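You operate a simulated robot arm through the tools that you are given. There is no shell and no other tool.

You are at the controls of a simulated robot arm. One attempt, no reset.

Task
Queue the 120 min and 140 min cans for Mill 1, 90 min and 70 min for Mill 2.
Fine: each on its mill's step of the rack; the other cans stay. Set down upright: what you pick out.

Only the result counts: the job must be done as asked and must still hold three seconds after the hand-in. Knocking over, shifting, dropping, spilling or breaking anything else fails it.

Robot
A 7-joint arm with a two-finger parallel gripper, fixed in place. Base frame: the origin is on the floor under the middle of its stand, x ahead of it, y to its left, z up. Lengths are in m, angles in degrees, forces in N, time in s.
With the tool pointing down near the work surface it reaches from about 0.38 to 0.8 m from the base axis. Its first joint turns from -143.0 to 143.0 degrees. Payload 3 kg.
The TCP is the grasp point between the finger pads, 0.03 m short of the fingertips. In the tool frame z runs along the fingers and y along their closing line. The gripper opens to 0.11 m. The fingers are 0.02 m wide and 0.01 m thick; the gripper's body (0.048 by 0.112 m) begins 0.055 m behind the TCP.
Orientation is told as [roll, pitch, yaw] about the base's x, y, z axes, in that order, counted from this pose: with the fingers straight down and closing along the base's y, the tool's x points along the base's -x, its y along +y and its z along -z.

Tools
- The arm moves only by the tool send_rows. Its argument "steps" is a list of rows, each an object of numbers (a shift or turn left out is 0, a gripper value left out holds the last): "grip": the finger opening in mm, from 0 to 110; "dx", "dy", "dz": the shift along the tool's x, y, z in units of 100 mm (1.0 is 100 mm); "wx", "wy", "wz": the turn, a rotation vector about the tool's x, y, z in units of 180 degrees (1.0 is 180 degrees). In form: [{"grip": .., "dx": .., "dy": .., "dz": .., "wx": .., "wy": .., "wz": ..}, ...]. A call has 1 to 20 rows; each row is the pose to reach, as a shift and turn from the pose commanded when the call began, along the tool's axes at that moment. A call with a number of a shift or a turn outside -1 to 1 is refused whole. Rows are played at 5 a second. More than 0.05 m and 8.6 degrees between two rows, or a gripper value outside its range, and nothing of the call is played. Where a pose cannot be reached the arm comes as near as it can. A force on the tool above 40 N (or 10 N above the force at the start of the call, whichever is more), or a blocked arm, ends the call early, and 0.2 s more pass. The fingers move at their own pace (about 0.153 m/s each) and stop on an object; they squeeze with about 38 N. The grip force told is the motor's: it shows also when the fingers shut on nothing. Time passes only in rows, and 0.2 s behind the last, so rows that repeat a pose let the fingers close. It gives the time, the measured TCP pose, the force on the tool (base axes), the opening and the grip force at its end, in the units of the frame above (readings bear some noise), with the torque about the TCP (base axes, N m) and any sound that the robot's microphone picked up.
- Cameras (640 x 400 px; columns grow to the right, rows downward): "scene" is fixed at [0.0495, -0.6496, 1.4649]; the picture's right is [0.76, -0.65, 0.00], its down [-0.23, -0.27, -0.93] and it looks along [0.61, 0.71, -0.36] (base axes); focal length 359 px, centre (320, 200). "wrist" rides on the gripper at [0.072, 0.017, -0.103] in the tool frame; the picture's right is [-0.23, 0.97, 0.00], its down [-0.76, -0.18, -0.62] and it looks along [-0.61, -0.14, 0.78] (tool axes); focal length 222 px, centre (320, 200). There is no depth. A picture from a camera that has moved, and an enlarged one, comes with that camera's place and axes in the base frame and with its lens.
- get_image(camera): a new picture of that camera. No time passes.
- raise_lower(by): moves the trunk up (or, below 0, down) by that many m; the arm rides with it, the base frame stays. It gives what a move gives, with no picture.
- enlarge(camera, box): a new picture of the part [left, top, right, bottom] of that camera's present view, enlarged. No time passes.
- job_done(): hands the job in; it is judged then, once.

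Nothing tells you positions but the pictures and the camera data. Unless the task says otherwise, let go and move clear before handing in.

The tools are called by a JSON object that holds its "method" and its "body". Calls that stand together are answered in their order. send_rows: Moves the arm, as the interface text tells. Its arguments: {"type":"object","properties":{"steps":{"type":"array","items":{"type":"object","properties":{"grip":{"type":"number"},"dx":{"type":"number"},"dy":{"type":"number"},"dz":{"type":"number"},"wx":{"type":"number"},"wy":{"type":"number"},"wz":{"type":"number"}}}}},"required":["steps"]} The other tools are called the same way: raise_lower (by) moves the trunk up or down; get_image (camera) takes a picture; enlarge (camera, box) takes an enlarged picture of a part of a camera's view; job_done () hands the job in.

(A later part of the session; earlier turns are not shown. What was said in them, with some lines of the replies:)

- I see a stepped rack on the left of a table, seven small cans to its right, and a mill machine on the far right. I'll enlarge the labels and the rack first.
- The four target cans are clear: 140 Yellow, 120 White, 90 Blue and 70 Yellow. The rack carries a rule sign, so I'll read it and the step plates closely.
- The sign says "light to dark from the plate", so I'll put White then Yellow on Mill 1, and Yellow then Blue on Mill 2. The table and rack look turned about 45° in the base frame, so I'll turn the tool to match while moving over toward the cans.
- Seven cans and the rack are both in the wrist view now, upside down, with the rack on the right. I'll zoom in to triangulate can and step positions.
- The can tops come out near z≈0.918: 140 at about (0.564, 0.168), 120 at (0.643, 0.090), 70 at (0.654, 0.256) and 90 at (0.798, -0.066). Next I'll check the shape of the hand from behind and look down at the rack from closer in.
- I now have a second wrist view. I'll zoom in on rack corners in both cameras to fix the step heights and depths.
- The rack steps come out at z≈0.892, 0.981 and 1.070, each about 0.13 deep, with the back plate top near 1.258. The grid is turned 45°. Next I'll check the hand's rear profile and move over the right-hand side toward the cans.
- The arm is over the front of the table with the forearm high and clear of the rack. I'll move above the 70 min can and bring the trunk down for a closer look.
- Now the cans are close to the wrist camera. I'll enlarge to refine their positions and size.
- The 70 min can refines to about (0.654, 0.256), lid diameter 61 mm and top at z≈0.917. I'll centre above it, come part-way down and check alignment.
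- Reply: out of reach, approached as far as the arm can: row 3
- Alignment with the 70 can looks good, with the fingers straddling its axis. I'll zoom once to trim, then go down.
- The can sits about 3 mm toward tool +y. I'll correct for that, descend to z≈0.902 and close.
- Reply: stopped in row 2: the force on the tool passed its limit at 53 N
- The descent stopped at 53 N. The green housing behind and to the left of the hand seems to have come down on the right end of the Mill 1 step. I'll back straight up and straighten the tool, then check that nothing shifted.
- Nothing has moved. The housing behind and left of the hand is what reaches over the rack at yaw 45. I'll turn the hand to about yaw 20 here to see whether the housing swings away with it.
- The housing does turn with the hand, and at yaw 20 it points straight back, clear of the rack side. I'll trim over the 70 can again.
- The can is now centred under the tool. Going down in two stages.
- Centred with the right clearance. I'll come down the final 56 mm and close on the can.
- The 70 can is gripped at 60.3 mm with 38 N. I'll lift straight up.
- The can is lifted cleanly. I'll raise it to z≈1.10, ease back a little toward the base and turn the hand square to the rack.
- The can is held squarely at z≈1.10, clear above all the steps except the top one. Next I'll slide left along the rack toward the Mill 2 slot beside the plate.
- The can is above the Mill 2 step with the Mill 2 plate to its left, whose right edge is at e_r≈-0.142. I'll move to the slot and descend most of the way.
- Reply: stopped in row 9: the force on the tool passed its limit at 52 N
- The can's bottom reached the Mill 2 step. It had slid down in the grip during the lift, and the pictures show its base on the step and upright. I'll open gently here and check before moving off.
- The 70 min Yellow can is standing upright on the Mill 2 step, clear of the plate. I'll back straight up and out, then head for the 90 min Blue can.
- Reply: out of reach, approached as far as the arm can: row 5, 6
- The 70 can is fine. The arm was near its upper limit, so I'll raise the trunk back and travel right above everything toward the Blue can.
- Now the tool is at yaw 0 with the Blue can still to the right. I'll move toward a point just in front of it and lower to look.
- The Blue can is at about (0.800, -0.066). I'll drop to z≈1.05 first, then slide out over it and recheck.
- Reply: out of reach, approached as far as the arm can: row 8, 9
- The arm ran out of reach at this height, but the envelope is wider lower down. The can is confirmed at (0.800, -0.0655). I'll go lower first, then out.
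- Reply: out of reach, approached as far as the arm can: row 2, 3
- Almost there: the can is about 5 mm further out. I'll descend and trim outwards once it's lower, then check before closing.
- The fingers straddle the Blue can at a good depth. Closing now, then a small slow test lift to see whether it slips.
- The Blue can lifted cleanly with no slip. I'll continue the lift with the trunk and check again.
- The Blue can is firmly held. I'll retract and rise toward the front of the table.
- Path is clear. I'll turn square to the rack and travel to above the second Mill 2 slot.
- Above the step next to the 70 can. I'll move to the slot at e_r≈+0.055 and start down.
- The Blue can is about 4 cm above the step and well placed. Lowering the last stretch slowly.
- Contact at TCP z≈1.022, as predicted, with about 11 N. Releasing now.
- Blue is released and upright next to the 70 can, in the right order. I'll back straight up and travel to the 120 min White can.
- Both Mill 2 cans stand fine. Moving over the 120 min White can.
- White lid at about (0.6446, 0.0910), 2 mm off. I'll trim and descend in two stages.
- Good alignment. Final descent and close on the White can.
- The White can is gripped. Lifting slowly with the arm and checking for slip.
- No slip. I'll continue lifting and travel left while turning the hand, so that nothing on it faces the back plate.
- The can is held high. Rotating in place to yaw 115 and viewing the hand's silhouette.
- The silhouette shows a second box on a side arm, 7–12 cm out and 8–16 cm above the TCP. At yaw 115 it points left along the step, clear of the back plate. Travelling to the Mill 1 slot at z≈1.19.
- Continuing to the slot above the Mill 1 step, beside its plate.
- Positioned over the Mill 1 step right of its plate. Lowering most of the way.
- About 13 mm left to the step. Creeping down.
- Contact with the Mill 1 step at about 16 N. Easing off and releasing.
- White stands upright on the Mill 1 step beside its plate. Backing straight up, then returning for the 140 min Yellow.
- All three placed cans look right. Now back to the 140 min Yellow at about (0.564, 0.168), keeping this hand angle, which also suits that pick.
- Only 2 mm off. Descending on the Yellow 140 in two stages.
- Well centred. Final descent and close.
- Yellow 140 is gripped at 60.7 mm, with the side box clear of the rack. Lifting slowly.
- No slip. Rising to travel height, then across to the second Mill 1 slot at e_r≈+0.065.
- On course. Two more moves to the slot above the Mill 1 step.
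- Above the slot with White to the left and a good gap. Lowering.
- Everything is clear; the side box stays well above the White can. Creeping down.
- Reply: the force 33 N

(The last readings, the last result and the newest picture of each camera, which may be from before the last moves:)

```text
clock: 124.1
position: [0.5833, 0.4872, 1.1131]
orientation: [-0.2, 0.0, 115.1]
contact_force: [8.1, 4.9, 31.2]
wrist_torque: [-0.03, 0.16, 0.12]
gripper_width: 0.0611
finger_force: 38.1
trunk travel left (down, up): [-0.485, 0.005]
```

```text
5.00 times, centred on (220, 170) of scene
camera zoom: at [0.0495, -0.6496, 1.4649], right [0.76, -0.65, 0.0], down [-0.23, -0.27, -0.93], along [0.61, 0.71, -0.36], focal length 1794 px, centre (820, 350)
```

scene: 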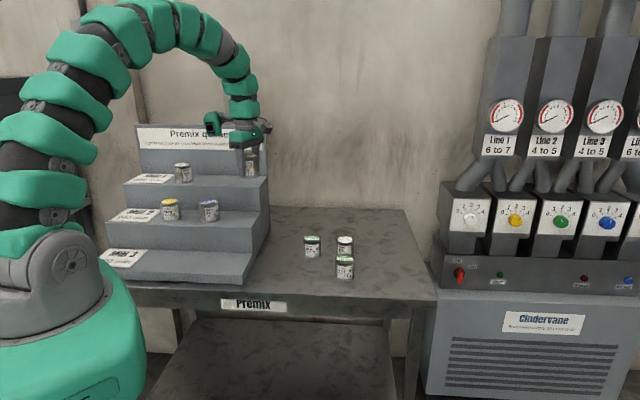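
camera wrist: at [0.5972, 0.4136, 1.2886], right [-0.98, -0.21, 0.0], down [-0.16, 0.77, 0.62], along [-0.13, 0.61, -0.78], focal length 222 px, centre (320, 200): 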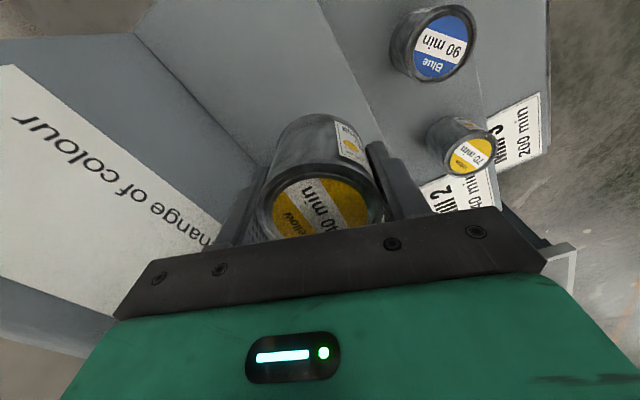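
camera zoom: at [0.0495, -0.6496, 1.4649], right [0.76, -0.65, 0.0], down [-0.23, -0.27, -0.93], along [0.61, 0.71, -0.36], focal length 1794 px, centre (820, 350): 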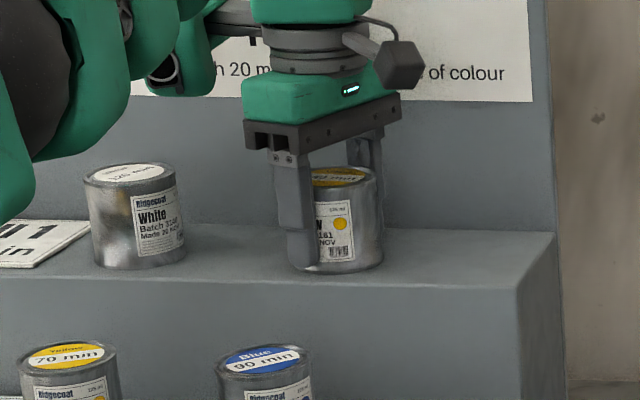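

Firm contact at about 31 N. I'll ease off 2 mm first, then release.

{"method": "send_rows", "body": {"steps": [{"dz": -0.01}, {"dz": -0.02}, {"dz": -0.02}]}}

{"method": "send_rows", "body": {"steps": [{"grip": 60}, {"grip": 66}, {"grip": 74}, {"grip": 84}, {"grip": 84}]}}

{"method": "enlarge", "body": {"camera": "scene", "box": [170, 130, 270, 210]}}

{"method": "get_image", "body": {"camera": "wrist"}}

```text
clock: 124.9
position: [0.5822, 0.4876, 1.1109]
orientation: [0.0, 0.0, 115.1]
contact_force: [7.8, 4.5, 21.2]
wrist_torque: [0.37, -0.44, -0.02]
gripper_width: 0.0608
finger_force: 38.2
trunk travel left (down, up): [-0.485, 0.005]
```

```text
clock: 126.1
position: [0.5816, 0.488, 1.1099]
orientation: [0.1, 0.0, 115.0]
contact_force: [0.6, -0.2, 0.6]
wrist_torque: [0.0, 0.02, -0.01]
gripper_width: 0.084
finger_force: 0.0
trunk travel left (down, up): [-0.485, 0.005]
```

```text
5.00 times, centred on (220, 170) of scene
camera zoom: at [0.0495, -0.6496, 1.4649], right [0.76, -0.65, 0.0], down [-0.23, -0.27, -0.93], along [0.61, 0.71, -0.36], focal length 1794 px, centre (820, 350)
```

zoom: 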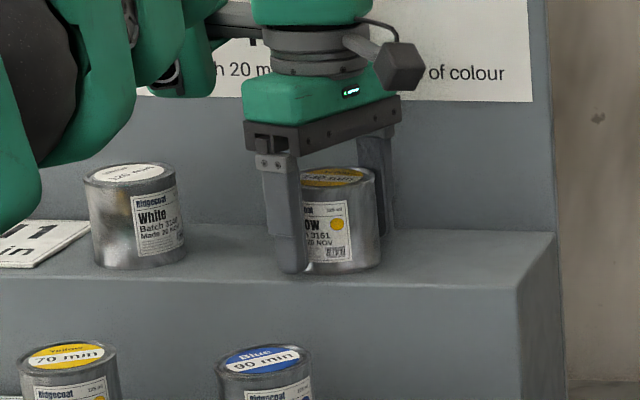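

```text
taken
camera wrist: at [0.5975, 0.4134, 1.213], right [-0.98, -0.21, 0.0], down [-0.16, 0.77, 0.62], along [-0.13, 0.61, -0.78], focal length 222 px, centre (320, 200)
```

wrist: 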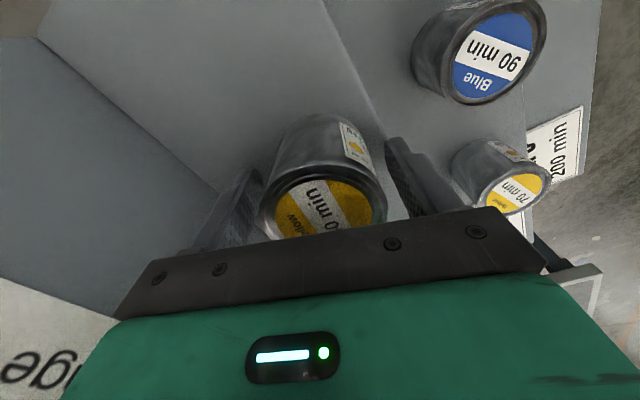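

Yellow 140 is released and upright. Backing straight up, then well clear of the rack.

{"method": "send_rows", "body": {"steps": [{"dz": -0.08}, {"dz": -0.2}, {"dz": -0.35}, {"dz": -0.5}, {"dz": -0.65}, {"dz": -0.8}, {"dz": -0.8}]}}

{"method": "send_rows", "body": {"steps": [{"dx": 0.19, "dy": 0.1}, {"dx": 0.38, "dy": 0.2}, {"dx": 0.57, "dy": 0.3}, {"dx": 0.76, "dy": 0.4}, {"dx": 0.9325, "dy": 0.501}, {"dx": 0.9325, "dy": 0.501}]}}

{"method": "send_rows", "body": {"steps": [{"dx": 0.19, "dy": 0.1}, {"dx": 0.38, "dy": 0.2}, {"dx": 0.57, "dy": 0.3}, {"dx": 0.76, "dy": 0.4, "dz": -0.1}, {"dx": 0.9325, "dy": 0.501, "dz": -0.2}, {"dx": 0.9325, "dy": 0.501, "dz": -0.2}]}}

{"method": "get_image", "body": {"camera": "scene"}}

{"method": "enlarge", "body": {"camera": "scene", "box": [90, 120, 290, 290]}}

{"method": "enlarge", "body": {"camera": "scene", "box": [250, 200, 410, 310]}}

```text
clock: 127.7
position: [0.5817, 0.4877, 1.1932]
orientation: [0.0, 0.0, 115.1]
contact_force: [-0.1, -0.5, -0.3]
wrist_torque: [0.04, 0.02, 0.03]
gripper_width: 0.084
finger_force: 0.0
trunk travel left (down, up): [-0.485, 0.005]
```

```text
clock: 129.1
position: [0.5756, 0.3819, 1.1915]
orientation: [0.1, -0.1, 115.0]
contact_force: [-0.1, -0.5, 0.4]
wrist_torque: [0.01, 0.01, 0.0]
gripper_width: 0.0842
finger_force: 0.1
trunk travel left (down, up): [-0.485, 0.005]
```

```text
clock: 130.5
position: [0.569, 0.2765, 1.2121]
orientation: [0.2, 0.0, 115.1]
contact_force: [0.8, -0.3, -0.5]
wrist_torque: [0.03, 0.0, 0.0]
gripper_width: 0.084
finger_force: 0.1
trunk travel left (down, up): [-0.485, 0.005]
```

```text
taken
```

scene: 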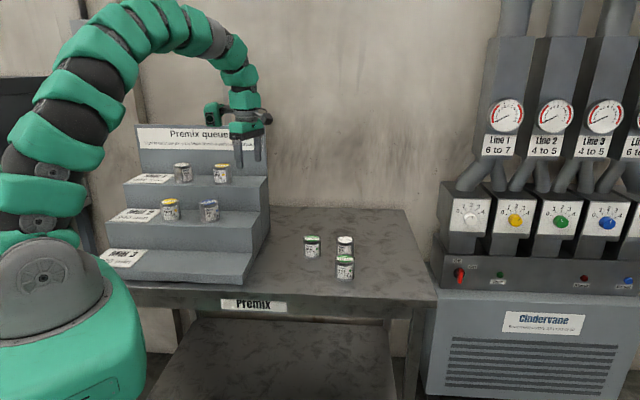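

```text
2.35 times, centred on (190, 205) of scene
camera zoom: at [0.0495, -0.6496, 1.4649], right [0.76, -0.65, 0.0], down [-0.23, -0.27, -0.93], along [0.61, 0.71, -0.36], focal length 844 px, centre (626, 188)
```

zoom: 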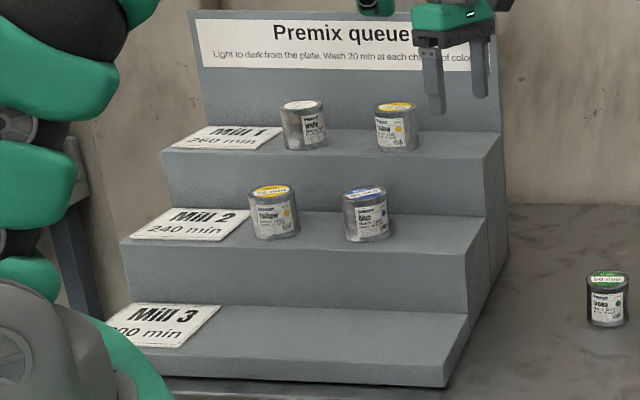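

```text
3.64 times, centred on (330, 255) of scene
camera zoom: at [0.0495, -0.6496, 1.4649], right [0.76, -0.65, 0.0], down [-0.23, -0.27, -0.93], along [0.61, 0.71, -0.36], focal length 1305 px, centre (284, 0)
```

zoom: 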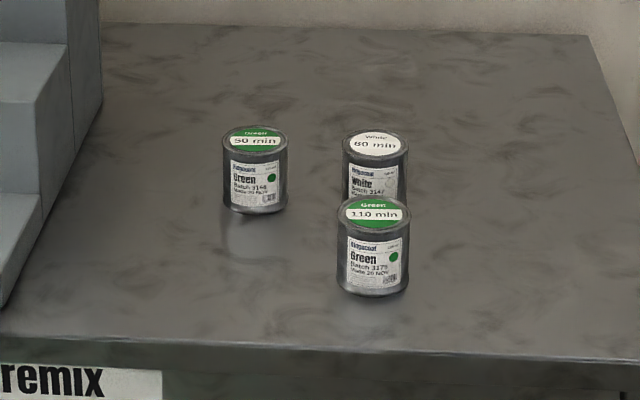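

All four cans stand upright. On Mill 1, White 120 is nearest the plate with Yellow 140 after it. On Mill 2, Yellow 70 is nearest the plate with Blue 90 after it. The 50, 60 and 110 cans and the rack are where they started, and the gripper is empty and clear, so I'm handing in.

{"method": "job_done", "body": {}}

```text
The job is handed in.
```

The four cans you asked for are upright on the rack, and the job is handed in. I followed the rack sign's "light to dark from the plate" order:

| Step | Nearest the plate | Next |
|---|---|---|
| Mill 1 | 120 min White | 140 min Yellow |
| Mill 2 | 70 min Yellow | 90 min Blue |

The 50, 60 and 110 min cans and the rack match their starting positions in the last pictures.

- **Mill 1 time:** the rack sign calls for a 20 min wash at each colour change. White then Yellow comes to 120 + 20 + 140 = 280 min, but the Mill 1 plate says 260 min. I queued it as you asked. Mill 2 comes to 180 min against its 240 min plate.
- **Rack bump:** early on, a box on the side of the hand touched the rack (53 N) and stopped the move. I saw no shift in the pictures afterwards.
- **70 min can:** it slid down a few centimetres in the grip when lifted and met the step at 52 N. It was standing upright when released and in the last picture.
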